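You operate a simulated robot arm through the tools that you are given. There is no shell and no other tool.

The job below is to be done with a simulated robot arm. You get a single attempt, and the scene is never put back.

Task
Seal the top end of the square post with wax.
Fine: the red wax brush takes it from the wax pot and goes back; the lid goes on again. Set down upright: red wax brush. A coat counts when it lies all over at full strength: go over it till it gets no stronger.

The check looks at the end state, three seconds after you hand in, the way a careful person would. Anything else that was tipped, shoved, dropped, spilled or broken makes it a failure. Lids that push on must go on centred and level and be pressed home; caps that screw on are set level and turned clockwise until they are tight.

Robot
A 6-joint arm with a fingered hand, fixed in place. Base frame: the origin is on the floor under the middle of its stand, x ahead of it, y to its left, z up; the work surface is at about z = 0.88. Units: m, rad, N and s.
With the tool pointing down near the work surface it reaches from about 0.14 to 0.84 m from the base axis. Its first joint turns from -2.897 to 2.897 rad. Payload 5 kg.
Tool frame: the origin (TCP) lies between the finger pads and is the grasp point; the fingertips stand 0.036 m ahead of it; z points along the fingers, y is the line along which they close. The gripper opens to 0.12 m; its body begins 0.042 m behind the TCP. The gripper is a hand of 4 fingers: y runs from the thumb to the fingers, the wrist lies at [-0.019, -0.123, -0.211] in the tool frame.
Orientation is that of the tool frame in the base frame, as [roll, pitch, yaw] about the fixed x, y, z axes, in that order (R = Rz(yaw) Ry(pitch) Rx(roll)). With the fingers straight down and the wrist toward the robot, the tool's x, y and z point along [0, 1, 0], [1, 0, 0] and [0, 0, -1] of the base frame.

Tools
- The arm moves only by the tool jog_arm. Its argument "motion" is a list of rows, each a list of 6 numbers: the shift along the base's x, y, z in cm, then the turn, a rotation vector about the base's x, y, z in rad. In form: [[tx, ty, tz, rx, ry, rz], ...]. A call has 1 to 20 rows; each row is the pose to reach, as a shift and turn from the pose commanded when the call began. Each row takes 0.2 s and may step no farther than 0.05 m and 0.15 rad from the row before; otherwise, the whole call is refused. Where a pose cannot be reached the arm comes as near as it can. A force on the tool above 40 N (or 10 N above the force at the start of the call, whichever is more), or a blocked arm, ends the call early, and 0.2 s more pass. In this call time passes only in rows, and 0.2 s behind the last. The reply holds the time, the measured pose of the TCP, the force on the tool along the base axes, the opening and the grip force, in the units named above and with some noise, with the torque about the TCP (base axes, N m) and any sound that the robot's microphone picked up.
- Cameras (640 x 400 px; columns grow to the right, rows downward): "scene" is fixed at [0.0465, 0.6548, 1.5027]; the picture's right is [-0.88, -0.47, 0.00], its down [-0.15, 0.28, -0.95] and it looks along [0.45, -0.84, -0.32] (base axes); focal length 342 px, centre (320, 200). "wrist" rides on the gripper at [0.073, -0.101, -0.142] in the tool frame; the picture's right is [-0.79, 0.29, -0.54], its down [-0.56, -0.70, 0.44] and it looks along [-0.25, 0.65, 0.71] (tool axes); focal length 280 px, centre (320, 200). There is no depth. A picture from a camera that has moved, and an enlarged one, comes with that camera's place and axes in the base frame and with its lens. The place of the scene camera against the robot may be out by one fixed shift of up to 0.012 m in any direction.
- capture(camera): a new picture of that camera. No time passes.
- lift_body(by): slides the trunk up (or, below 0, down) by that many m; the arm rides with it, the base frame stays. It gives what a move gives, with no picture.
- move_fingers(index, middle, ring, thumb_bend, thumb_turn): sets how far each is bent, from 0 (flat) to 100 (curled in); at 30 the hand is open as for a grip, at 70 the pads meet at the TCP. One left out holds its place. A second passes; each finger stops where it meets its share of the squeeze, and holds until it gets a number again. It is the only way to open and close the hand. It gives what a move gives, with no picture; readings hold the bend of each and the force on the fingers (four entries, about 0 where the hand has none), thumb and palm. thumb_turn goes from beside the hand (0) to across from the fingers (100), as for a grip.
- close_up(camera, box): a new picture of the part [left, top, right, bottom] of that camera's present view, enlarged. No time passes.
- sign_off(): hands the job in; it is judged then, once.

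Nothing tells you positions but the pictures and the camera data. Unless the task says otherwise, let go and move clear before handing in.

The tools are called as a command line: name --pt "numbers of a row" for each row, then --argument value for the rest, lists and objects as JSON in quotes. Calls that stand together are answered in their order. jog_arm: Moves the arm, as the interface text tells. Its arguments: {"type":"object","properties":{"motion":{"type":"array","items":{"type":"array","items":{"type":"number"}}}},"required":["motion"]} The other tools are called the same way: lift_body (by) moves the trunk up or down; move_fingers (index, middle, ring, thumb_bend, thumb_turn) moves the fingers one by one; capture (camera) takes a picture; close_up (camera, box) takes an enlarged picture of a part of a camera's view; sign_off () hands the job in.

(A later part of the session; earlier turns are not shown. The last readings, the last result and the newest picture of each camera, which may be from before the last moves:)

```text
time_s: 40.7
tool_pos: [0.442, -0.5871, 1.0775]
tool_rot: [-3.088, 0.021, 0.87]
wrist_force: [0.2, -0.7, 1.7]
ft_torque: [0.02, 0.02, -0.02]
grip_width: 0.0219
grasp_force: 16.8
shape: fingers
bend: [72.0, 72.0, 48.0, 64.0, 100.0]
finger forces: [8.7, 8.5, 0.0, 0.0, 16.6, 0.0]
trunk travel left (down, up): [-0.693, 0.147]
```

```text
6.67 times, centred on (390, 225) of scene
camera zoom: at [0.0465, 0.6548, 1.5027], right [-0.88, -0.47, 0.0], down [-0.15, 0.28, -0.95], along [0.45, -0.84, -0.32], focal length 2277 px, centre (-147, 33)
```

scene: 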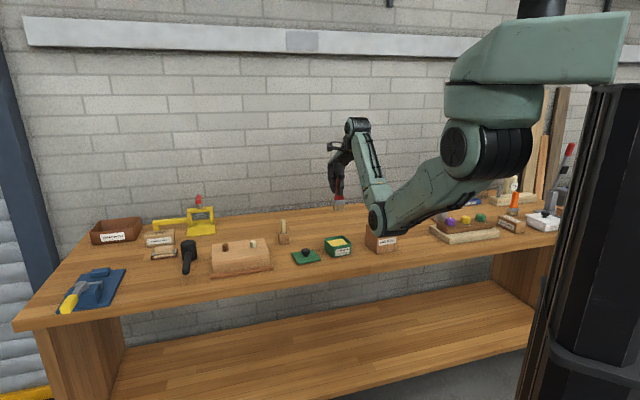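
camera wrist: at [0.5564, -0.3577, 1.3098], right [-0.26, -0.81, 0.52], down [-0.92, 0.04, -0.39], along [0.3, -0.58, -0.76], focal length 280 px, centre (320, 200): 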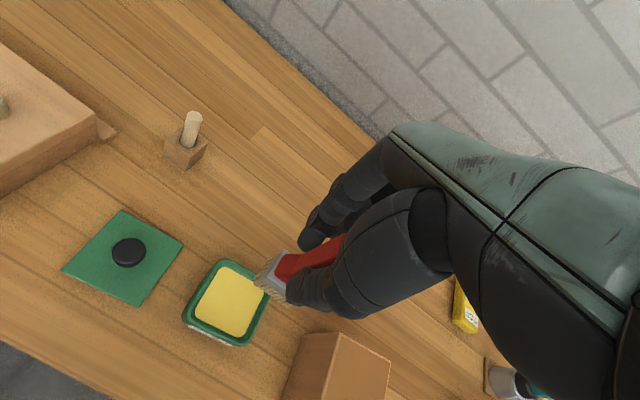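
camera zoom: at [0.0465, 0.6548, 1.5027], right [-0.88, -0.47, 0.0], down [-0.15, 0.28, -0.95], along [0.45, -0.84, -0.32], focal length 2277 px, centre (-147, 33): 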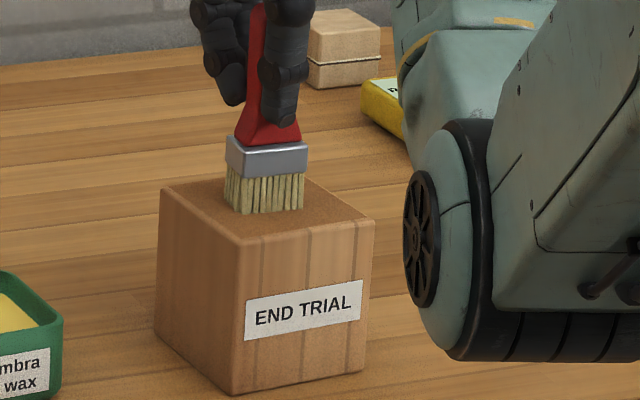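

Light contact is made. I'll do the first stroke along the centre lane, back and forth.

jog_arm --pt "0.92 -0.77 -0.1 0 0 0" --pt "1.83 -1.55 -0.1 0 0 0" --pt "2.45 -2.06 -0.1 0 0 0" --pt "1.83 -1.55 -0.1 0 0 0" --pt "0.92 -0.77 -0.1 0 0 0" --pt "0 0 -0.1 0 0 0" --pt "-0.92 0.77 -0.1 0 0 0" --pt "-1.83 1.55 -0.1 0 0 0" --pt "-2.52 2.13 -0.1 0 0 0" --pt "-1.83 1.55 -0.1 0 0 0" --pt "-0.92 0.77 -0.1 0 0 0" --pt "0 0 -0.1 0 0 0"

close_up --camera "scene" --box '[350, 195, 430, 255]'

close_up --camera "wrist" --box '[130, 200, 370, 380]'

```text
time_s: 43.3
tool_pos: [0.4426, -0.5857, 1.0765]
tool_rot: [-3.083, 0.023, 0.87]
wrist_force: [-2.3, 2.5, 8.6]
ft_torque: [0.21, 0.24, 0.01]
grip_width: 0.0219
grasp_force: 18.0
shape: fingers
bend: [72.0, 72.0, 48.0, 64.0, 100.0]
finger forces: [7.7, 8.1, 0.1, 0.0, 19.4, 0.0]
trunk travel left (down, up): [-0.693, 0.147]
```

```text
6.67 times, centred on (390, 225) of scene
camera zoom: at [0.0465, 0.6548, 1.5027], right [-0.88, -0.47, 0.0], down [-0.15, 0.28, -0.95], along [0.45, -0.84, -0.32], focal length 2277 px, centre (-147, 33)
```

zoom: 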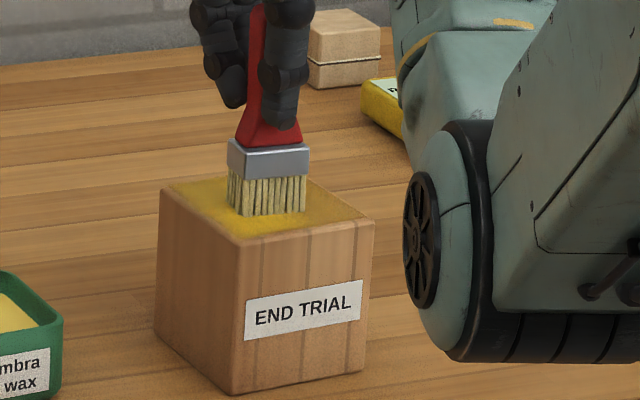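

```text
2.22 times, centred on (250, 290) of wrist
camera zoom: at [0.4213, -0.4677, 1.2216], right [-0.26, -0.8, 0.54], down [-0.92, 0.03, -0.39], along [0.3, -0.6, -0.74], focal length 623 px, centre (476, 0)
```

zoom: 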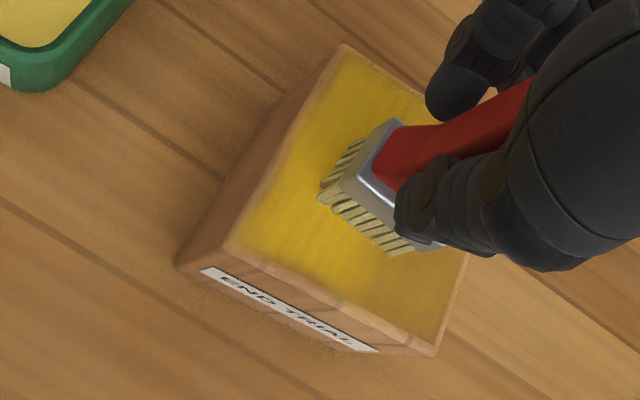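

A good yellow coat appears, strongest in the centre. I'll work the left lane next with the same light pressure.

jog_arm --pt "0.77 0.92 0 0 0 0" --pt "1.55 1.83 0 0 0 0" --pt "2.7 0.86 0 0 0 0" --pt "3.84 -0.1 0 0 0 0" --pt "2.7 0.86 0 0 0 0" --pt "1.55 1.83 0 0 0 0" --pt "0.4 2.8 0 0 0 0" --pt "-0.9 3.89 0 0 0 0" --pt "0.4 2.8 0 0 0 0" --pt "1.55 1.83 0 0 0 0" --pt "0.77 0.92 0 0 0 0" --pt "0 0 0 0 0 0"

close_up --camera "scene" --box '[350, 195, 430, 255]'

close_up --camera "wrist" --box '[130, 200, 370, 380]'

```text
time_s: 45.9
tool_pos: [0.4428, -0.5868, 1.0748]
tool_rot: [-3.084, 0.018, 0.872]
wrist_force: [-0.5, 0.1, -0.4]
ft_torque: [0.05, 0.0, 0.0]
grip_width: 0.0137
grasp_force: 15.0
shape: fingers
bend: [72.0, 72.0, 48.0, 67.0, 100.0]
finger forces: [5.9, 9.8, 0.0, 0.0, 14.3, 0.0]
trunk travel left (down, up): [-0.693, 0.147]
```

```text
6.67 times, centred on (390, 225) of scene
camera zoom: at [0.0465, 0.6548, 1.5027], right [-0.88, -0.47, 0.0], down [-0.15, 0.28, -0.95], along [0.45, -0.84, -0.32], focal length 2277 px, centre (-147, 33)
```

zoom: 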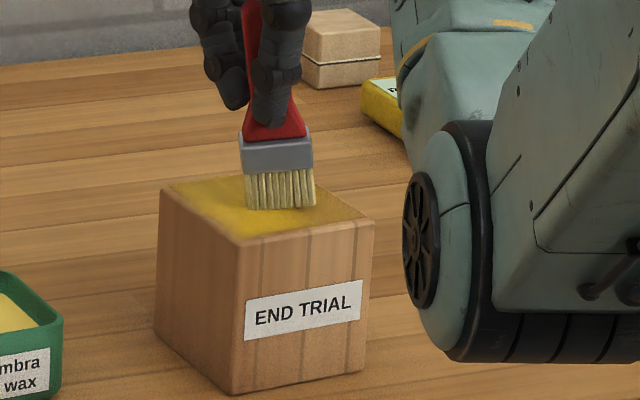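

```text
2.22 times, centred on (250, 290) of wrist
camera zoom: at [0.4219, -0.469, 1.2202], right [-0.26, -0.8, 0.54], down [-0.92, 0.03, -0.39], along [0.3, -0.6, -0.75], focal length 623 px, centre (476, 0)
```

zoom: 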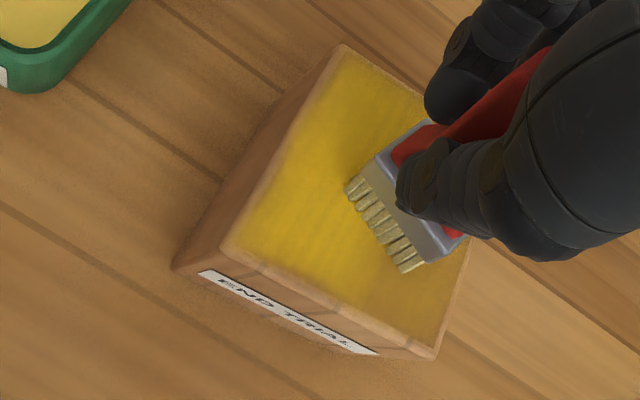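

The brush twisted in the fingers during that lane. I'll lift off and inspect how it is held.

jog_arm --pt "0 0 1.5 0 0 0" --pt "0 0 4 0 0 0"

close_up --camera "scene" --box '[355, 165, 419, 225]'

close_up --camera "wrist" --box '[230, 190, 390, 320]'

```text
time_s: 46.5
tool_pos: [0.4435, -0.5867, 1.1145]
tool_rot: [-3.086, 0.019, 0.871]
wrist_force: [-0.4, -0.6, -1.0]
ft_torque: [0.04, -0.01, -0.02]
grip_width: 0.014
grasp_force: 15.1
shape: fingers
bend: [72.0, 72.0, 48.0, 67.0, 100.0]
finger forces: [6.1, 10.1, 0.0, 0.0, 14.2, 0.1]
trunk travel left (down, up): [-0.693, 0.147]
```

```text
6.67 times, centred on (387, 195) of scene
camera zoom: at [0.0465, 0.6548, 1.5027], right [-0.88, -0.47, 0.0], down [-0.15, 0.28, -0.95], along [0.45, -0.84, -0.32], focal length 2277 px, centre (-127, 233)
```

zoom: 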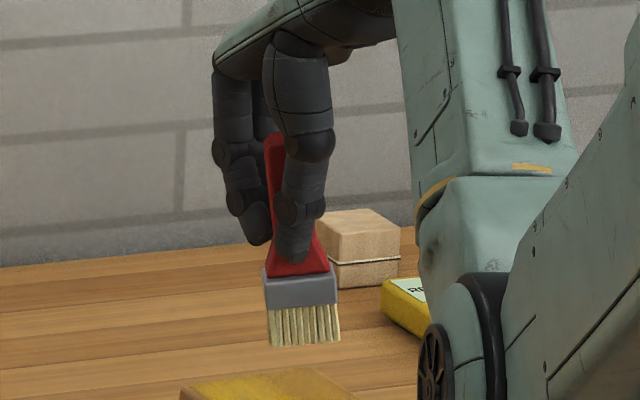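

```text
3.08 times, centred on (310, 255) of wrist
camera zoom: at [0.4223, -0.4686, 1.2608], right [-0.26, -0.8, 0.54], down [-0.92, 0.03, -0.39], along [0.3, -0.6, -0.74], focal length 863 px, centre (351, 31)
```

zoom: 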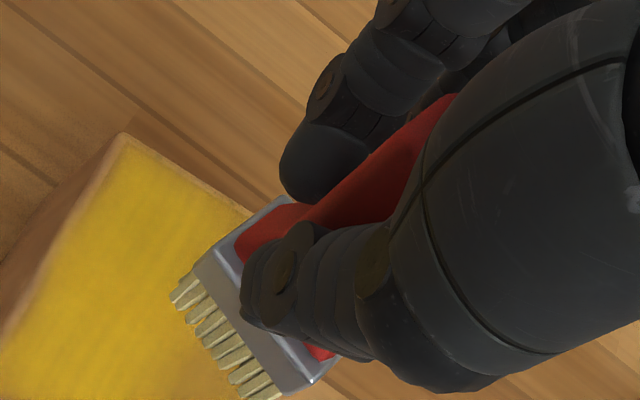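

The brush has twisted about 15° and tilted toward the right. I'll straighten it by tilting the tool, stand it on the waxed post top, and regrip more firmly there.

jog_arm --pt "0 0 0.5 0.05 -0.042 0" --pt "0 0 1 0.0995 -0.0837 0"

close_up --camera "scene" --box '[355, 165, 419, 225]'

close_up --camera "wrist" --box '[130, 190, 390, 370]'

```text
time_s: 47.1
tool_pos: [0.4436, -0.587, 1.1258]
tool_rot: [-3.084, -0.11, 0.872]
wrist_force: [-0.3, 0.4, -1.7]
ft_torque: [0.01, -0.02, -0.02]
grip_width: 0.0141
grasp_force: 14.5
shape: fingers
bend: [72.0, 72.0, 48.0, 67.0, 100.0]
finger forces: [6.0, 10.6, 0.1, 0.1, 14.2, 0.1]
trunk travel left (down, up): [-0.693, 0.147]
```

```text
6.67 times, centred on (387, 195) of scene
camera zoom: at [0.0465, 0.6548, 1.5027], right [-0.88, -0.47, 0.0], down [-0.15, 0.28, -0.95], along [0.45, -0.84, -0.32], focal length 2277 px, centre (-127, 233)
```

zoom: 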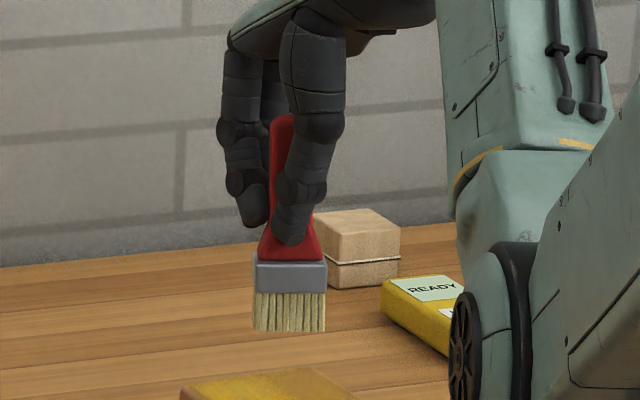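

```text
2.22 times, centred on (260, 280) of wrist
camera zoom: at [0.4093, -0.484, 1.2795], right [-0.3, -0.85, 0.43], down [-0.88, 0.07, -0.46], along [0.36, -0.52, -0.77], focal length 623 px, centre (453, 22)
```

zoom: 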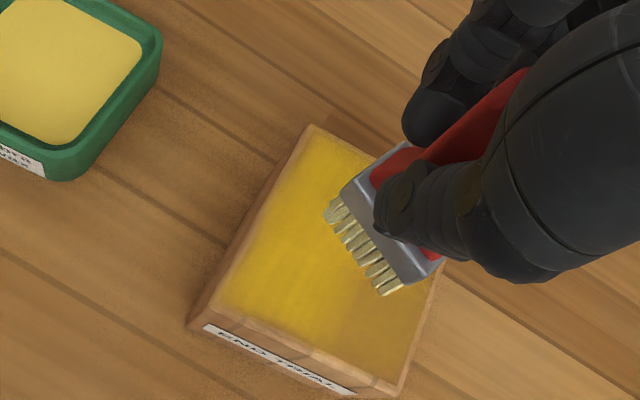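

The brush is near vertical again. I'll lower it onto the centre of the post top.

jog_arm --pt "0 -0.1 -1.5 0 0 0" --pt "0.1 -0.3 -3 0 0 0" --pt "0.1 -0.3 -4.2 0 0 0"

jog_arm --pt "0 0 -0.3 0 0 0"

jog_arm --pt "0 0 -0.2 0 0 0"

close_up --camera "scene" --box '[355, 180, 419, 240]'

close_up --camera "wrist" --box '[230, 200, 390, 320]'

```text
time_s: 47.9
tool_pos: [0.4442, -0.5907, 1.0826]
tool_rot: [-3.083, -0.109, 0.87]
wrist_force: [-0.4, 0.0, -0.5]
ft_torque: [0.0, -0.01, -0.02]
grip_width: 0.0138
grasp_force: 15.1
shape: fingers
bend: [72.0, 72.0, 48.0, 67.0, 100.0]
finger forces: [6.0, 10.5, 0.0, 0.1, 14.3, 0.1]
trunk travel left (down, up): [-0.693, 0.147]
```

```text
time_s: 48.3
tool_pos: [0.4438, -0.5907, 1.08]
tool_rot: [-3.084, -0.11, 0.871]
wrist_force: [0.0, -1.1, -1.6]
ft_torque: [0.01, -0.03, -0.01]
grip_width: 0.014
grasp_force: 15.7
shape: fingers
bend: [72.0, 72.0, 48.0, 67.0, 100.0]
finger forces: [6.1, 10.4, 0.0, 0.0, 14.2, 0.1]
trunk travel left (down, up): [-0.693, 0.147]
```

```text
time_s: 48.7
tool_pos: [0.4449, -0.5899, 1.0783]
tool_rot: [-3.086, -0.109, 0.871]
wrist_force: [-0.7, 0.1, -1.8]
ft_torque: [0.0, 0.0, -0.03]
grip_width: 0.0138
grasp_force: 15.1
shape: fingers
bend: [72.0, 72.0, 48.0, 67.0, 100.0]
finger forces: [5.9, 10.5, 0.0, 0.0, 14.3, 0.1]
trunk travel left (down, up): [-0.693, 0.147]
```

```text
6.67 times, centred on (387, 210) of scene
camera zoom: at [0.0465, 0.6548, 1.5027], right [-0.88, -0.47, 0.0], down [-0.15, 0.28, -0.95], along [0.45, -0.84, -0.32], focal length 2277 px, centre (-127, 133)
```

zoom: 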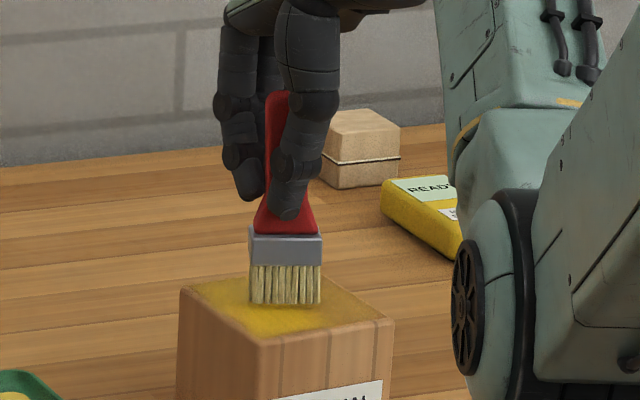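

```text
3.33 times, centred on (310, 260) of wrist
camera zoom: at [0.4106, -0.4873, 1.2322], right [-0.3, -0.85, 0.44], down [-0.88, 0.07, -0.46], along [0.36, -0.52, -0.77], focal length 935 px, centre (353, 0)
```

zoom: 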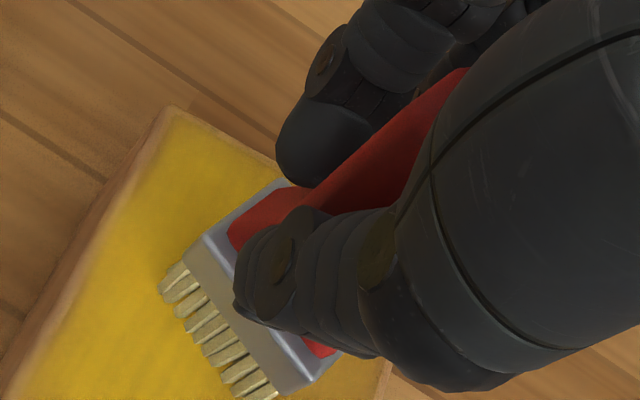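

Not touching yet. Continuing down in 2 mm steps.

jog_arm --pt "0 0 -0.2 0 0 0"

jog_arm --pt "0 0 -0.2 0 0 0"

jog_arm --pt "0 0 -0.2 0 0 0"

jog_arm --pt "0 0 -0.2 0 0 0"

```text
time_s: 49.1
tool_pos: [0.4447, -0.5901, 1.0761]
tool_rot: [-3.086, -0.111, 0.871]
wrist_force: [-0.4, -0.9, -0.9]
ft_torque: [-0.02, -0.03, 0.03]
grip_width: 0.014
grasp_force: 15.0
shape: fingers
bend: [72.0, 72.0, 48.0, 67.0, 100.0]
finger forces: [6.0, 10.6, 0.1, 0.0, 14.2, 0.0]
trunk travel left (down, up): [-0.693, 0.147]
```

```text
time_s: 49.5
tool_pos: [0.4429, -0.5898, 1.0753]
tool_rot: [-3.085, -0.111, 0.873]
wrist_force: [-0.7, 0.5, -1.3]
ft_torque: [-0.01, 0.01, -0.02]
grip_width: 0.0137
grasp_force: 14.8
shape: fingers
bend: [72.0, 72.0, 48.0, 67.0, 100.0]
finger forces: [6.0, 10.5, 0.1, 0.0, 14.1, 0.0]
trunk travel left (down, up): [-0.693, 0.147]
```

```text
time_s: 49.9
tool_pos: [0.4437, -0.5896, 1.0734]
tool_rot: [-3.086, -0.11, 0.871]
wrist_force: [-0.1, 0.7, 3.6]
ft_torque: [0.0, 0.0, 0.01]
grip_width: 0.0137
grasp_force: 15.4
shape: fingers
bend: [72.0, 72.0, 48.0, 67.0, 100.0]
finger forces: [5.6, 10.7, 0.1, 0.0, 14.9, 0.0]
trunk travel left (down, up): [-0.693, 0.147]
```

```text
time_s: 50.3
tool_pos: [0.4424, -0.5908, 1.0714]
tool_rot: [-3.09, -0.109, 0.87]
wrist_force: [-2.4, 0.5, 10.8]
ft_torque: [-0.01, 0.07, 0.03]
grip_width: 0.0135
grasp_force: 17.0
shape: fingers
bend: [72.0, 72.0, 48.0, 67.0, 100.0]
finger forces: [5.9, 12.0, 0.1, 0.0, 17.0, 0.1]
trunk travel left (down, up): [-0.693, 0.147]
```

The brush stands on the post top. I'll look at its attitude before letting go.

close_up --camera "scene" --box '[363, 195, 411, 235]'

close_up --camera "wrist" --box '[230, 200, 390, 320]'

```text
10.00 times, centred on (387, 215) of scene
camera zoom: at [0.0465, 0.6548, 1.5027], right [-0.88, -0.47, 0.0], down [-0.15, 0.28, -0.95], along [0.45, -0.84, -0.32], focal length 3416 px, centre (-350, 50)
```

zoom: 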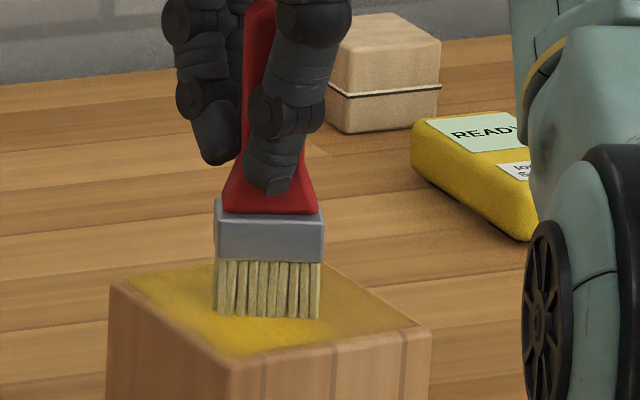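

```text
3.33 times, centred on (310, 260) of wrist
camera zoom: at [0.4087, -0.4861, 1.2263], right [-0.3, -0.85, 0.44], down [-0.88, 0.07, -0.46], along [0.36, -0.53, -0.77], focal length 935 px, centre (353, 0)
```

zoom: 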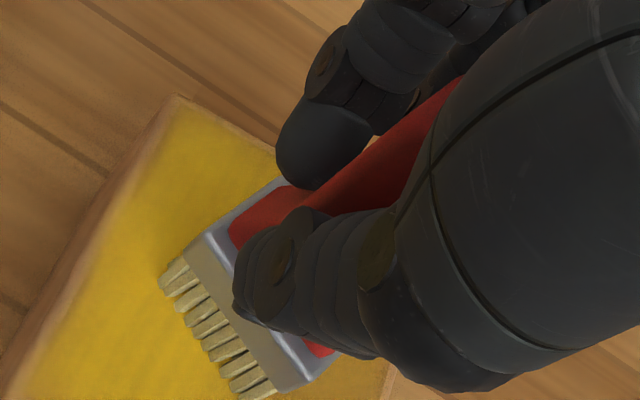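

The brush sits flat on the post. I'll relieve the pressure slightly and release gradually.

jog_arm --pt "0 0 0.2 0 0 0"

move_fingers --index 66 --middle 66 --thumb_bend 63

close_up --camera "scene" --box '[363, 185, 411, 235]'

close_up --camera "wrist" --box '[230, 200, 390, 320]'

```text
time_s: 50.7
tool_pos: [0.4435, -0.5901, 1.0734]
tool_rot: [-3.085, -0.111, 0.87]
wrist_force: [-1.7, -0.7, 7.4]
ft_torque: [-0.05, 0.03, 0.0]
grip_width: 0.0137
grasp_force: 17.9
shape: fingers
bend: [72.0, 72.0, 48.0, 67.0, 100.0]
finger forces: [6.2, 12.4, 0.0, 0.0, 16.5, 0.1]
trunk travel left (down, up): [-0.693, 0.147]
```

```text
time_s: 51.7
tool_pos: [0.4437, -0.5893, 1.072]
tool_rot: [-3.085, -0.11, 0.871]
wrist_force: [-0.8, 1.0, -1.2]
ft_torque: [0.02, -0.01, 0.0]
grip_width: 0.0219
grasp_force: 0.7
shape: fingers
bend: [66.0, 66.0, 48.0, 62.0, 100.0]
finger forces: [0.0, 0.6, 0.0, 0.0, 0.5, 0.1]
trunk travel left (down, up): [-0.693, 0.147]
```

```text
8.00 times, centred on (387, 210) of scene
camera zoom: at [0.0465, 0.6548, 1.5027], right [-0.88, -0.47, 0.0], down [-0.15, 0.28, -0.95], along [0.45, -0.84, -0.32], focal length 2733 px, centre (-216, 120)
```

zoom: 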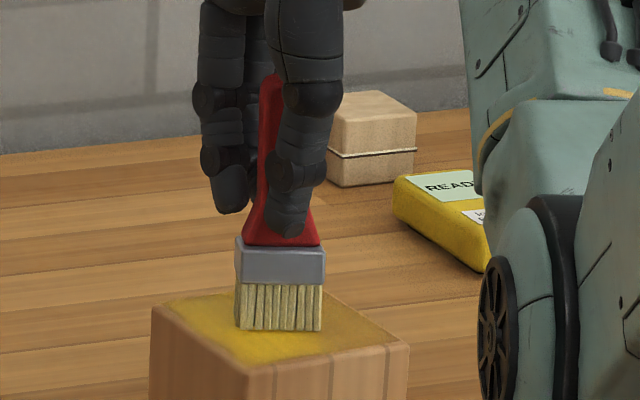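

```text
3.33 times, centred on (310, 260) of wrist
camera zoom: at [0.4106, -0.4868, 1.2263], right [-0.3, -0.85, 0.44], down [-0.88, 0.07, -0.46], along [0.36, -0.52, -0.77], focal length 935 px, centre (353, 0)
```

zoom: 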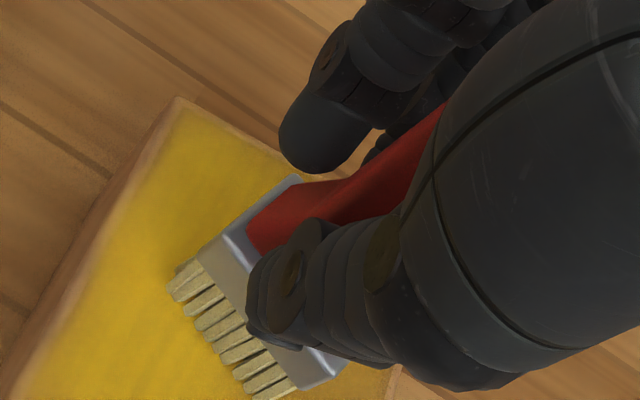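

The brush stands on its own. I'll open fully.

move_fingers --index 57 --middle 57 --thumb_bend 55

close_up --camera "scene" --box '[363, 185, 411, 235]'

close_up --camera "wrist" --box '[230, 200, 390, 320]'

```text
time_s: 52.7
tool_pos: [0.4446, -0.5892, 1.0734]
tool_rot: [-3.085, -0.111, 0.87]
wrist_force: [0.3, 0.2, 0.0]
ft_torque: [0.02, -0.01, 0.01]
grip_width: 0.0469
grasp_force: 0.1
shape: fingers
bend: [56.0, 56.0, 48.0, 55.0, 100.0]
finger forces: [0.0, 0.0, 0.0, 0.0, 0.0, 0.1]
trunk travel left (down, up): [-0.693, 0.147]
```

```text
8.00 times, centred on (387, 210) of scene
camera zoom: at [0.0465, 0.6548, 1.5027], right [-0.88, -0.47, 0.0], down [-0.15, 0.28, -0.95], along [0.45, -0.84, -0.32], focal length 2733 px, centre (-216, 120)
```

zoom: 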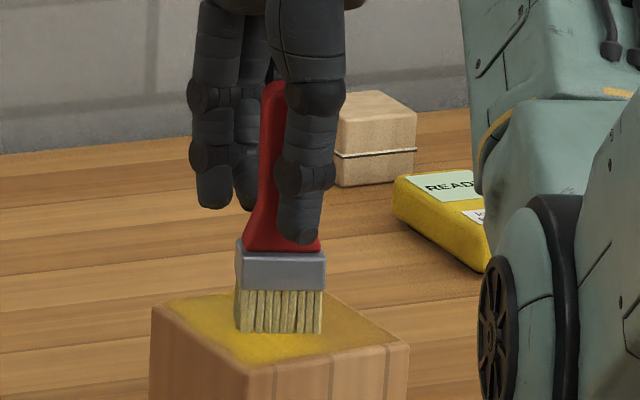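

```text
3.33 times, centred on (310, 260) of wrist
camera zoom: at [0.4106, -0.4868, 1.2264], right [-0.3, -0.85, 0.44], down [-0.88, 0.07, -0.46], along [0.36, -0.52, -0.77], focal length 935 px, centre (353, 0)
```

zoom: 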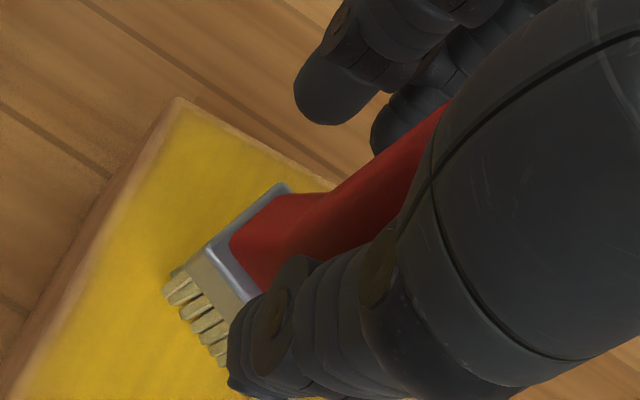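

The brush stands free on the post. I'll open wider, rise clear above it, then level the tool and turn it to match the brush.

move_fingers --index 45 --middle 45 --ring 45 --thumb_bend 45

jog_arm --pt "0 0 2 0 0 0" --pt "0 0 5 0 0 0" --pt "0 0 8 0 0 0" --pt "0 0 11 0 0 0"

close_up --camera "scene" --box '[350, 140, 430, 240]'

capture --camera "wrist"

```text
time_s: 53.7
tool_pos: [0.4445, -0.5892, 1.0723]
tool_rot: [-3.085, -0.11, 0.87]
wrist_force: [0.1, 0.1, -1.1]
ft_torque: [-0.02, 0.0, 0.01]
grip_width: 0.0789
grasp_force: 0.0
shape: fingers
bend: [45.0, 45.0, 45.0, 45.0, 99.0]
finger forces: [0.0, 0.0, 0.1, 0.0, 0.0, 0.0]
trunk travel left (down, up): [-0.693, 0.147]
```

```text
time_s: 54.7
tool_pos: [0.444, -0.5889, 1.183]
tool_rot: [-3.086, -0.109, 0.87]
wrist_force: [0.6, -0.1, -0.3]
ft_torque: [0.01, -0.02, 0.04]
grip_width: 0.0787
grasp_force: 0.0
shape: fingers
bend: [45.0, 45.0, 45.0, 45.0, 99.0]
finger forces: [0.1, 0.1, 0.0, 0.0, 0.0, 0.1]
trunk travel left (down, up): [-0.693, 0.147]
```

```text
4.00 times, centred on (390, 190) of scene
camera zoom: at [0.0465, 0.6548, 1.5027], right [-0.88, -0.47, 0.0], down [-0.15, 0.28, -0.95], along [0.45, -0.84, -0.32], focal length 1366 px, centre (40, 240)
```

zoom: 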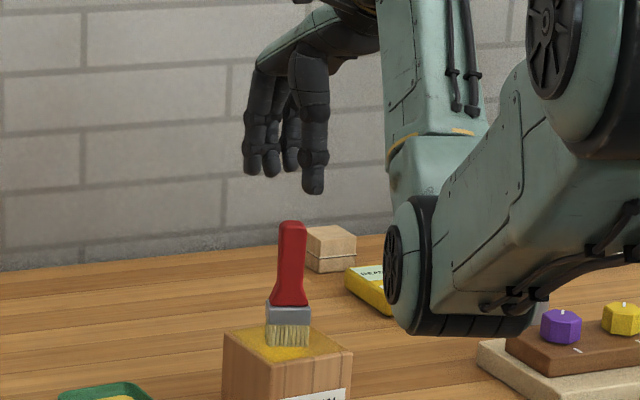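

```text
taken
camera wrist: at [0.4105, -0.4861, 1.3375], right [-0.3, -0.85, 0.44], down [-0.88, 0.07, -0.46], along [0.36, -0.52, -0.77], focal length 280 px, centre (320, 200)
```

wrist: 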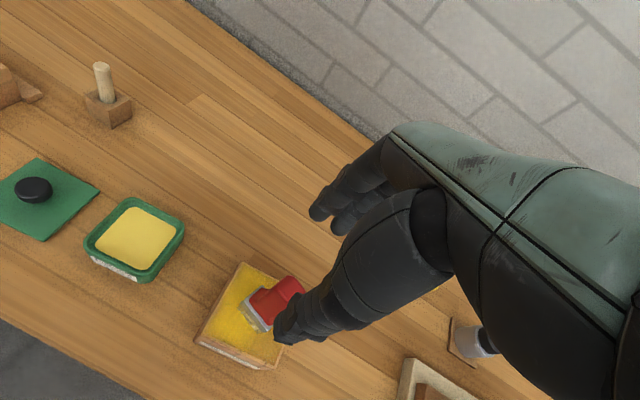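

The brush stands upright on the post. I'll level the tool and take a measurement of the brush's heading.

jog_arm --pt "0 0 0 -0.06 0.013 0" --pt "0 0 0 -0.121 0.0264 0"

close_up --camera "wrist" --box '[180, 250, 340, 370]'

close_up --camera "scene" --box '[363, 190, 427, 240]'

```text
time_s: 55.3
tool_pos: [0.4446, -0.5891, 1.1818]
tool_rot: [3.138, 0.003, 0.874]
wrist_force: [-0.4, -0.8, 0.0]
ft_torque: [0.0, 0.0, 0.02]
grip_width: 0.079
grasp_force: 0.0
shape: fingers
bend: [45.0, 45.0, 45.0, 45.0, 99.0]
finger forces: [0.1, 0.0, 0.1, 0.0, 0.0, 0.0]
trunk travel left (down, up): [-0.693, 0.147]
```

```text
3.33 times, centred on (260, 310) of wrist
camera zoom: at [0.4147, -0.4681, 1.3237], right [-0.29, -0.79, 0.54], down [-0.9, 0.02, -0.44], along [0.34, -0.61, -0.71], focal length 935 px, centre (520, -167)
```

zoom: 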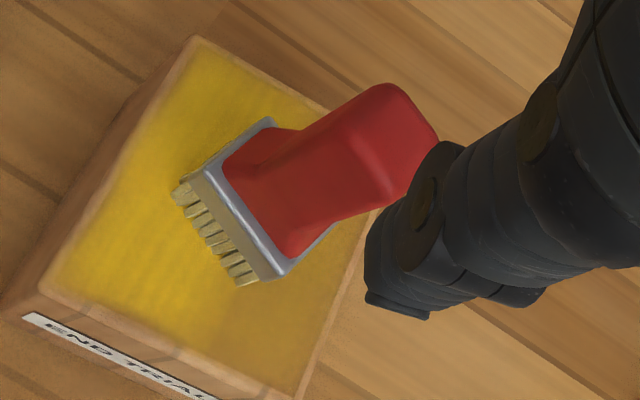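

```text
8.00 times, centred on (395, 215) of scene
camera zoom: at [0.0465, 0.6548, 1.5027], right [-0.88, -0.47, 0.0], down [-0.15, 0.28, -0.95], along [0.45, -0.84, -0.32], focal length 2733 px, centre (-280, 80)
```

zoom: 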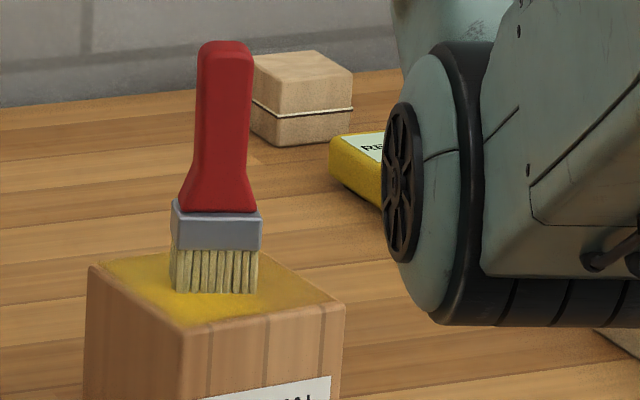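

The brush is upright at (0.434,-0.587) with heading about 25°. I'll turn the tool to match and centre over the handle.

jog_arm --pt "-0.2 0.1 0 0 0 -0.11" --pt "-0.4 0.2 0 0 0 -0.22" --pt "-0.6 0.3 0 0 0 -0.33" --pt "-0.77 0.34 0 0 0 -0.44"

close_up --camera "wrist" --box '[180, 250, 340, 370]'

capture --camera "scene"

```text
time_s: 56.3
tool_pos: [0.4377, -0.5862, 1.1827]
tool_rot: [3.14, 0.001, 0.432]
wrist_force: [0.4, 0.2, -0.3]
ft_torque: [-0.04, -0.05, -0.04]
grip_width: 0.0786
grasp_force: 0.1
shape: fingers
bend: [45.0, 45.0, 45.0, 45.0, 99.0]
finger forces: [0.1, 0.0, 0.1, 0.0, 0.0, 0.0]
trunk travel left (down, up): [-0.693, 0.147]
```

```text
3.33 times, centred on (260, 310) of wrist
camera zoom: at [0.4621, -0.4638, 1.3237], right [-0.6, -0.59, 0.54], down [-0.8, 0.4, -0.44], along [0.04, -0.7, -0.71], focal length 935 px, centre (520, -167)
```

zoom: 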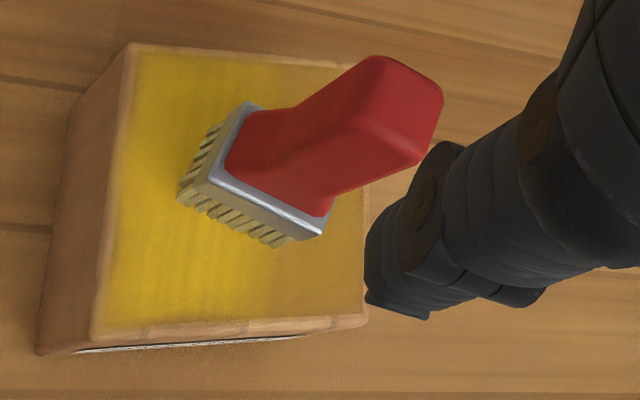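

```text
taken
```

scene: 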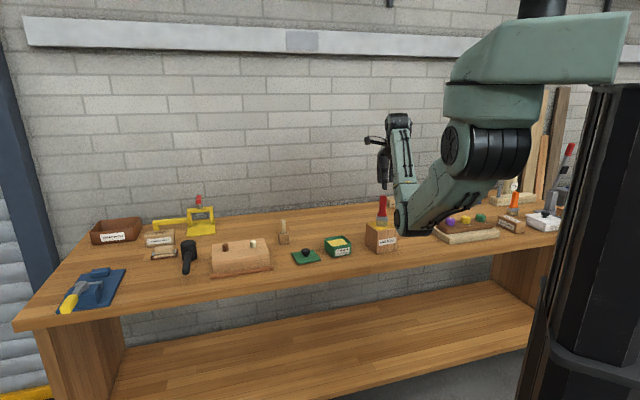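

The tool is aligned with the brush. I'll descend around the handle, a little lower than last time.

jog_arm --pt "-0.1 0.15 -2 0 0 0" --pt "-0.1 0.15 -4.5 0 0 0" --pt "-0.1 0.15 -7 0 0 0"

close_up --camera "wrist" --box '[200, 180, 392, 360]'

close_up --camera "scene" --box '[350, 170, 430, 240]'

```text
time_s: 57.1
tool_pos: [0.4358, -0.5865, 1.1116]
tool_rot: [3.141, -0.002, 0.432]
wrist_force: [-1.6, -0.6, 0.7]
ft_torque: [0.04, 0.0, -0.01]
grip_width: 0.0787
grasp_force: 0.0
shape: fingers
bend: [45.0, 45.0, 45.0, 45.0, 99.0]
finger forces: [0.0, 0.1, 0.1, 0.0, 0.1, 0.1]
trunk travel left (down, up): [-0.693, 0.147]
```

```text
2.22 times, centred on (296, 270) of wrist
camera zoom: at [0.4601, -0.4636, 1.2528], right [-0.6, -0.59, 0.54], down [-0.8, 0.4, -0.44], along [0.05, -0.7, -0.71], focal length 623 px, centre (373, 44)
```

zoom: 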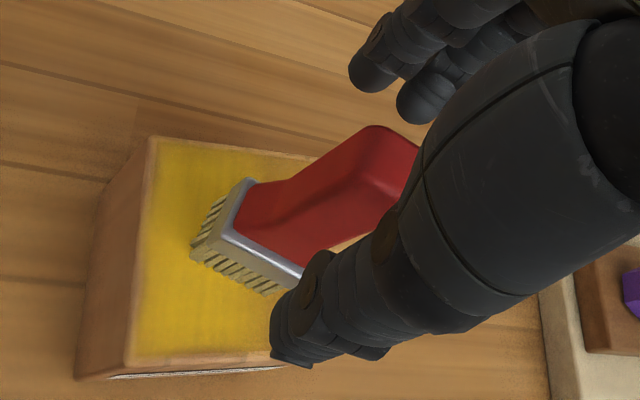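

```text
5.71 times, centred on (390, 205) of scene
camera zoom: at [0.0465, 0.6548, 1.5027], right [-0.88, -0.47, 0.0], down [-0.15, 0.28, -0.95], along [0.45, -0.84, -0.32], focal length 1952 px, centre (-80, 171)
```

zoom: 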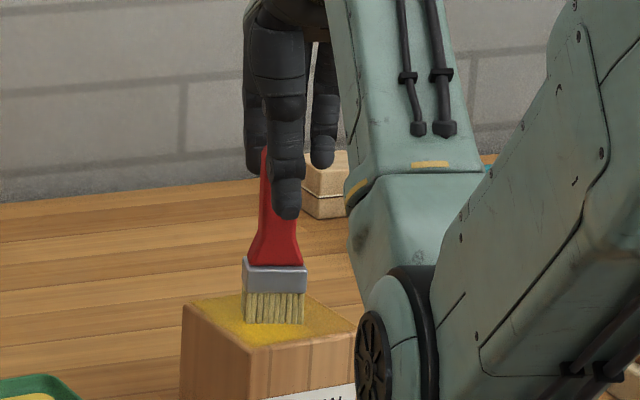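

Alignment holds. I'll go down to gripping height and close stepwise.

jog_arm --pt "0 0 -1.5 0 0 0" --pt "0 0 -3 0 0 0" --pt "0 0 -4 0 0 0"

move_fingers --index 61 --middle 61 --thumb_bend 60 --thumb_turn 100

close_up --camera "wrist" --box '[200, 180, 392, 360]'

close_up --camera "scene" --box '[350, 170, 430, 240]'

```text
time_s: 57.9
tool_pos: [0.4342, -0.5848, 1.0722]
tool_rot: [3.14, 0.001, 0.434]
wrist_force: [0.9, -0.1, 0.2]
ft_torque: [0.03, -0.03, 0.01]
grip_width: 0.0787
grasp_force: 0.2
shape: fingers
bend: [45.0, 45.0, 45.0, 45.0, 99.0]
finger forces: [0.1, 0.0, 0.0, 0.0, 0.0, 0.0]
trunk travel left (down, up): [-0.693, 0.147]
```

```text
time_s: 58.9
tool_pos: [0.4361, -0.5839, 1.0725]
tool_rot: [3.14, -0.002, 0.432]
wrist_force: [-0.4, -0.2, -0.1]
ft_torque: [0.01, 0.03, 0.0]
grip_width: 0.0333
grasp_force: 0.0
shape: fingers
bend: [61.0, 61.0, 45.0, 60.0, 100.0]
finger forces: [0.1, 0.0, 0.1, 0.0, 0.0, 0.1]
trunk travel left (down, up): [-0.693, 0.147]
```

```text
2.22 times, centred on (296, 270) of wrist
camera zoom: at [0.4595, -0.4618, 1.2137], right [-0.6, -0.59, 0.54], down [-0.8, 0.4, -0.44], along [0.05, -0.7, -0.71], focal length 623 px, centre (373, 44)
```

zoom: 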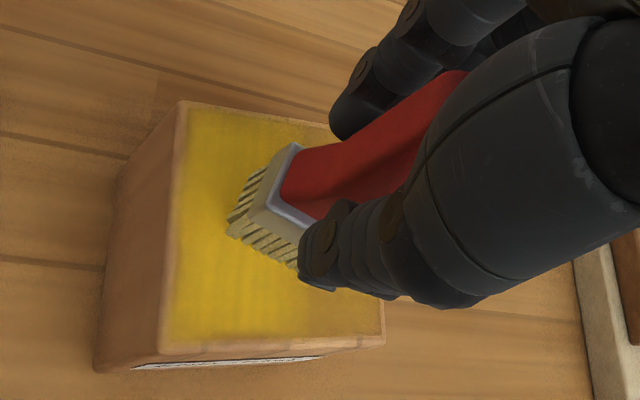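

```text
5.71 times, centred on (390, 205) of scene
camera zoom: at [0.0465, 0.6548, 1.5027], right [-0.88, -0.47, 0.0], down [-0.15, 0.28, -0.95], along [0.45, -0.84, -0.32], focal length 1952 px, centre (-80, 171)
```

zoom: 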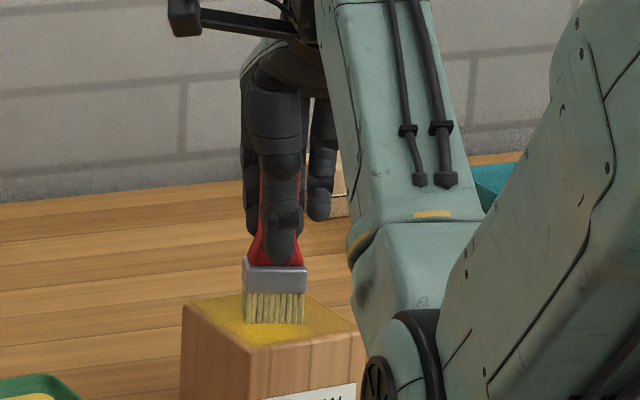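

Now closing onto the handle, then firming the squeeze.

move_fingers --index 68 --middle 68 --thumb_bend 67

move_fingers --index 74 --middle 74 --thumb_bend 76

close_up --camera "wrist" --box '[200, 180, 392, 360]'

close_up --camera "scene" --box '[350, 170, 430, 240]'

```text
time_s: 59.9
tool_pos: [0.4364, -0.5848, 1.0722]
tool_rot: [3.14, 0.0, 0.433]
wrist_force: [0.4, 0.0, 0.8]
ft_torque: [0.0, -0.02, -0.01]
grip_width: 0.0232
grasp_force: 5.5
shape: fingers
bend: [65.0, 66.0, 45.0, 63.0, 100.0]
finger forces: [2.5, 2.9, 0.0, 0.1, 5.1, 0.0]
trunk travel left (down, up): [-0.693, 0.147]
```

```text
time_s: 60.9
tool_pos: [0.4356, -0.5846, 1.072]
tool_rot: [3.14, 0.002, 0.432]
wrist_force: [0.6, 0.6, 0.0]
ft_torque: [0.01, -0.02, -0.01]
grip_width: 0.0215
grasp_force: 19.2
shape: fingers
bend: [71.0, 66.0, 45.0, 64.0, 100.0]
finger forces: [10.5, 9.0, 0.0, 0.0, 19.5, 0.0]
trunk travel left (down, up): [-0.693, 0.147]
```

```text
2.22 times, centred on (296, 270) of wrist
camera zoom: at [0.4596, -0.4619, 1.2135], right [-0.6, -0.59, 0.54], down [-0.8, 0.4, -0.44], along [0.05, -0.7, -0.71], focal length 623 px, centre (373, 44)
```

zoom: 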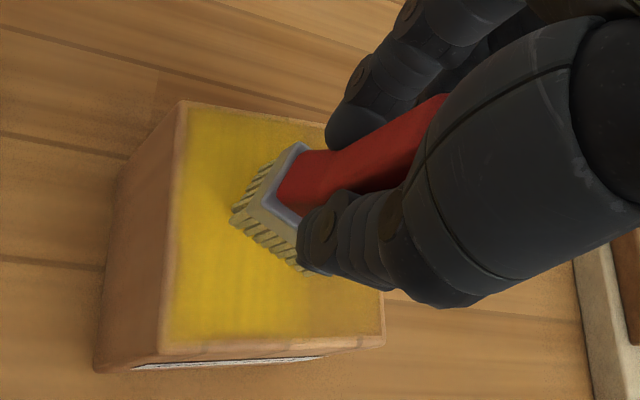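

```text
5.71 times, centred on (390, 205) of scene
camera zoom: at [0.0465, 0.6548, 1.5027], right [-0.88, -0.47, 0.0], down [-0.15, 0.28, -0.95], along [0.45, -0.84, -0.32], focal length 1952 px, centre (-80, 171)
```

zoom: 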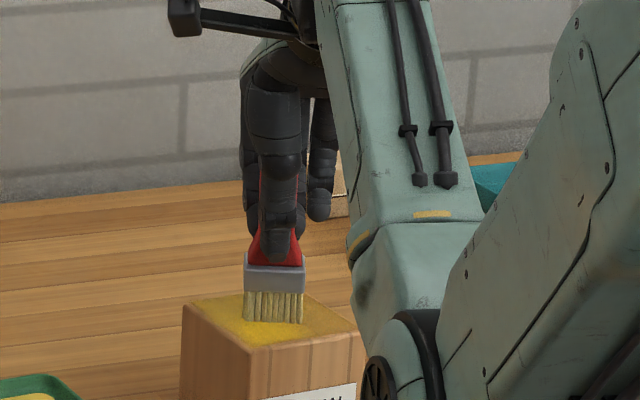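

Grip is about 19 N. I'll lift a little, turn back square to the post, and check the attitude.

jog_arm --pt "0 0 1 0 0 0" --pt "0 0 3 0 0 0" --pt "0 0 4 0 0 0.11" --pt "0 0 4 0 0 0.22" --pt "0 0 4 0 0 0.33" --pt "0 0 4 0 0 0.44"

close_up --camera "wrist" --box '[200, 180, 392, 360]'

close_up --camera "scene" --box '[355, 165, 419, 215]'

```text
time_s: 62.3
tool_pos: [0.4357, -0.5854, 1.1115]
tool_rot: [3.141, -0.001, 0.877]
wrist_force: [-0.3, 1.1, -1.0]
ft_torque: [0.02, 0.0, -0.01]
grip_width: 0.0214
grasp_force: 19.3
shape: fingers
bend: [71.0, 66.0, 45.0, 64.0, 100.0]
finger forces: [10.4, 9.0, 0.0, 0.0, 19.5, 0.1]
trunk travel left (down, up): [-0.693, 0.147]
```

```text
2.22 times, centred on (296, 270) of wrist
camera zoom: at [0.4058, -0.4643, 1.2536], right [-0.28, -0.79, 0.54], down [-0.9, 0.02, -0.44], along [0.34, -0.61, -0.71], focal length 623 px, centre (373, 44)
```

zoom: 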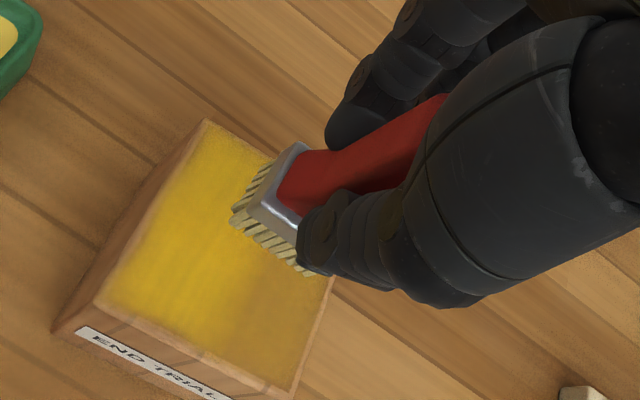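

```text
8.00 times, centred on (387, 190) of scene
camera zoom: at [0.0465, 0.6548, 1.5027], right [-0.88, -0.47, 0.0], down [-0.15, 0.28, -0.95], along [0.45, -0.84, -0.32], focal length 2733 px, centre (-216, 280)
```

zoom: 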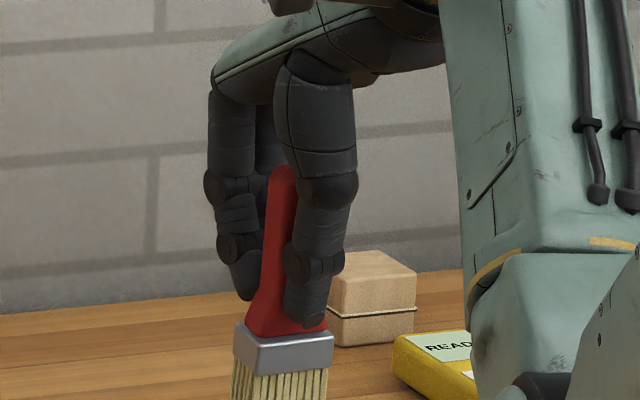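

Well aligned; the coat is already strong except at the right side. I'll correct the small lean, go to the right lane, and lower to light contact.

jog_arm --pt "-0.6 -1 0 0.02 0.023 0" --pt "-1.27 -2.0 0 0.0384 0.0461 0" --pt "-1.27 -2.0 -2 0.0384 0.0461 0" --pt "-1.27 -2.0 -3.5 0.0384 0.0461 0"

jog_arm --pt "0 0 -0.3 0 0 0"

jog_arm --pt "0 0 -0.2 0 0 0"

close_up --camera "wrist" --box '[130, 200, 370, 380]'

close_up --camera "scene" --box '[350, 180, 430, 240]'

```text
time_s: 63.3
tool_pos: [0.4218, -0.6055, 1.0772]
tool_rot: [-3.082, 0.0, 0.873]
wrist_force: [0.6, -0.3, -0.3]
ft_torque: [0.03, 0.01, -0.02]
grip_width: 0.0218
grasp_force: 19.5
shape: fingers
bend: [71.0, 66.0, 45.0, 64.0, 100.0]
finger forces: [10.6, 9.0, 0.0, 0.1, 19.5, 0.0]
trunk travel left (down, up): [-0.693, 0.147]
```

```text
time_s: 63.7
tool_pos: [0.4232, -0.6059, 1.0735]
tool_rot: [-3.083, -0.002, 0.875]
wrist_force: [0.2, 0.0, -1.3]
ft_torque: [0.02, -0.04, -0.02]
grip_width: 0.0215
grasp_force: 19.1
shape: fingers
bend: [71.0, 66.0, 45.0, 64.0, 100.0]
finger forces: [10.6, 9.1, 0.0, 0.1, 19.6, 0.1]
trunk travel left (down, up): [-0.693, 0.147]
```

```text
time_s: 64.1
tool_pos: [0.4222, -0.6061, 1.0712]
tool_rot: [-3.081, 0.001, 0.873]
wrist_force: [-0.3, 0.6, -1.6]
ft_torque: [-0.02, 0.0, -0.02]
grip_width: 0.0212
grasp_force: 19.3
shape: fingers
bend: [71.0, 66.0, 45.0, 64.0, 100.0]
finger forces: [10.5, 9.0, 0.1, 0.0, 19.5, 0.0]
trunk travel left (down, up): [-0.693, 0.147]
```

```text
2.22 times, centred on (250, 290) of wrist
camera zoom: at [0.3993, -0.4896, 1.2189], right [-0.26, -0.81, 0.52], down [-0.92, 0.04, -0.4], along [0.31, -0.58, -0.75], focal length 623 px, centre (476, 0)
```

zoom: 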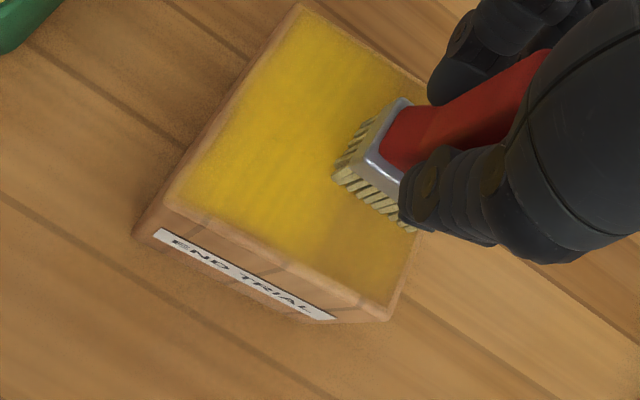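

```text
6.67 times, centred on (390, 210) of scene
camera zoom: at [0.0465, 0.6548, 1.5027], right [-0.88, -0.47, 0.0], down [-0.15, 0.28, -0.95], along [0.45, -0.84, -0.32], focal length 2277 px, centre (-147, 133)
```

zoom: 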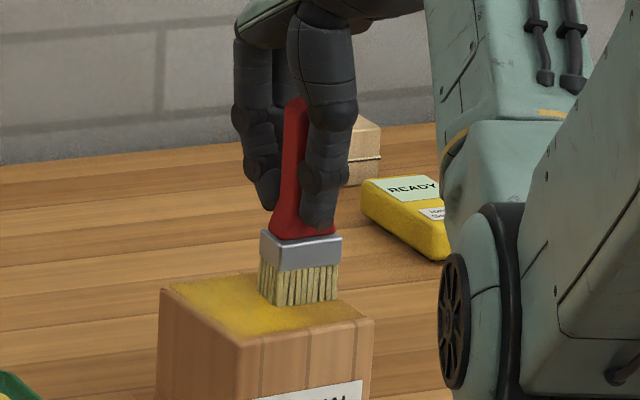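

The brush is over the right lane, nearly touching. A few more 1–2 mm steps.

jog_arm --pt "0 0 -0.15 0 0 0"

jog_arm --pt "0 0 -0.15 0 0 0"

```text
time_s: 64.5
tool_pos: [0.4214, -0.6039, 1.071]
tool_rot: [-3.084, -0.001, 0.875]
wrist_force: [0.1, -0.5, -0.2]
ft_torque: [0.0, -0.01, 0.01]
grip_width: 0.0215
grasp_force: 20.4
shape: fingers
bend: [71.0, 66.0, 45.0, 64.0, 100.0]
finger forces: [10.8, 9.0, 0.0, 0.0, 19.6, 0.0]
trunk travel left (down, up): [-0.693, 0.147]
```

```text
time_s: 64.9
tool_pos: [0.4229, -0.6043, 1.07]
tool_rot: [-3.084, 0.003, 0.873]
wrist_force: [0.0, -0.4, 5.0]
ft_torque: [-0.03, 0.03, 0.03]
grip_width: 0.0213
grasp_force: 20.0
shape: fingers
bend: [72.0, 66.0, 45.0, 64.0, 100.0]
finger forces: [11.5, 9.0, 0.1, 0.0, 19.9, 0.0]
trunk travel left (down, up): [-0.693, 0.147]
```

About 5 N contact. I'll stroke this lane along the gripping direction only, back and forth.

jog_arm --pt "0.77 -0.64 0.05 0 0 0" --pt "1.53 -1.28 0.05 0 0 0" --pt "2.3 -1.93 0.05 0 0 0" --pt "1.53 -1.28 0.05 0 0 0" --pt "0.77 -0.64 0.05 0 0 0" --pt "0 0 0.05 0 0 0" --pt "-0.77 0.64 0.05 0 0 0" --pt "-1.53 1.28 0.05 0 0 0" --pt "-2.38 1.99 0.05 0 0 0" --pt "-1.53 1.28 0.05 0 0 0" --pt "-0.77 0.64 0.05 0 0 0" --pt "0 0 0.05 0 0 0"

close_up --camera "wrist" --box '[130, 200, 370, 380]'

close_up --camera "scene" --box '[350, 180, 430, 240]'

```text
time_s: 67.5
tool_pos: [0.4233, -0.6064, 1.0708]
tool_rot: [-3.082, -0.002, 0.875]
wrist_force: [-0.8, -0.3, 0.2]
ft_torque: [0.06, 0.02, -0.02]
grip_width: 0.0217
grasp_force: 19.0
shape: fingers
bend: [72.0, 66.0, 45.0, 65.0, 100.0]
finger forces: [10.5, 8.7, 0.0, 0.1, 19.5, 0.0]
trunk travel left (down, up): [-0.693, 0.147]
```

```text
2.22 times, centred on (250, 290) of wrist
camera zoom: at [0.3996, -0.4893, 1.2174], right [-0.26, -0.81, 0.52], down [-0.92, 0.04, -0.4], along [0.31, -0.58, -0.75], focal length 623 px, centre (476, 0)
```

zoom: 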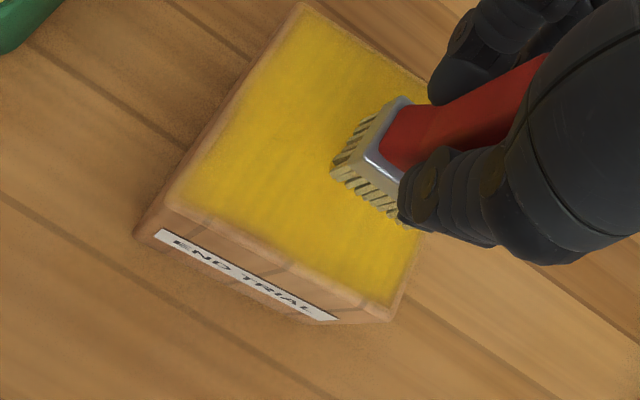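

```text
6.67 times, centred on (390, 210) of scene
camera zoom: at [0.0465, 0.6548, 1.5027], right [-0.88, -0.47, 0.0], down [-0.15, 0.28, -0.95], along [0.45, -0.84, -0.32], focal length 2277 px, centre (-147, 133)
```

zoom: 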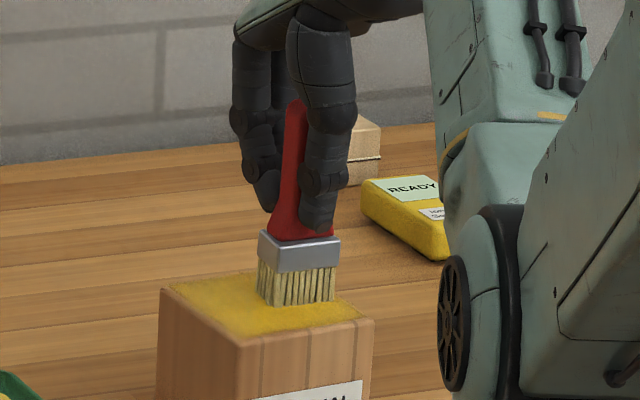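

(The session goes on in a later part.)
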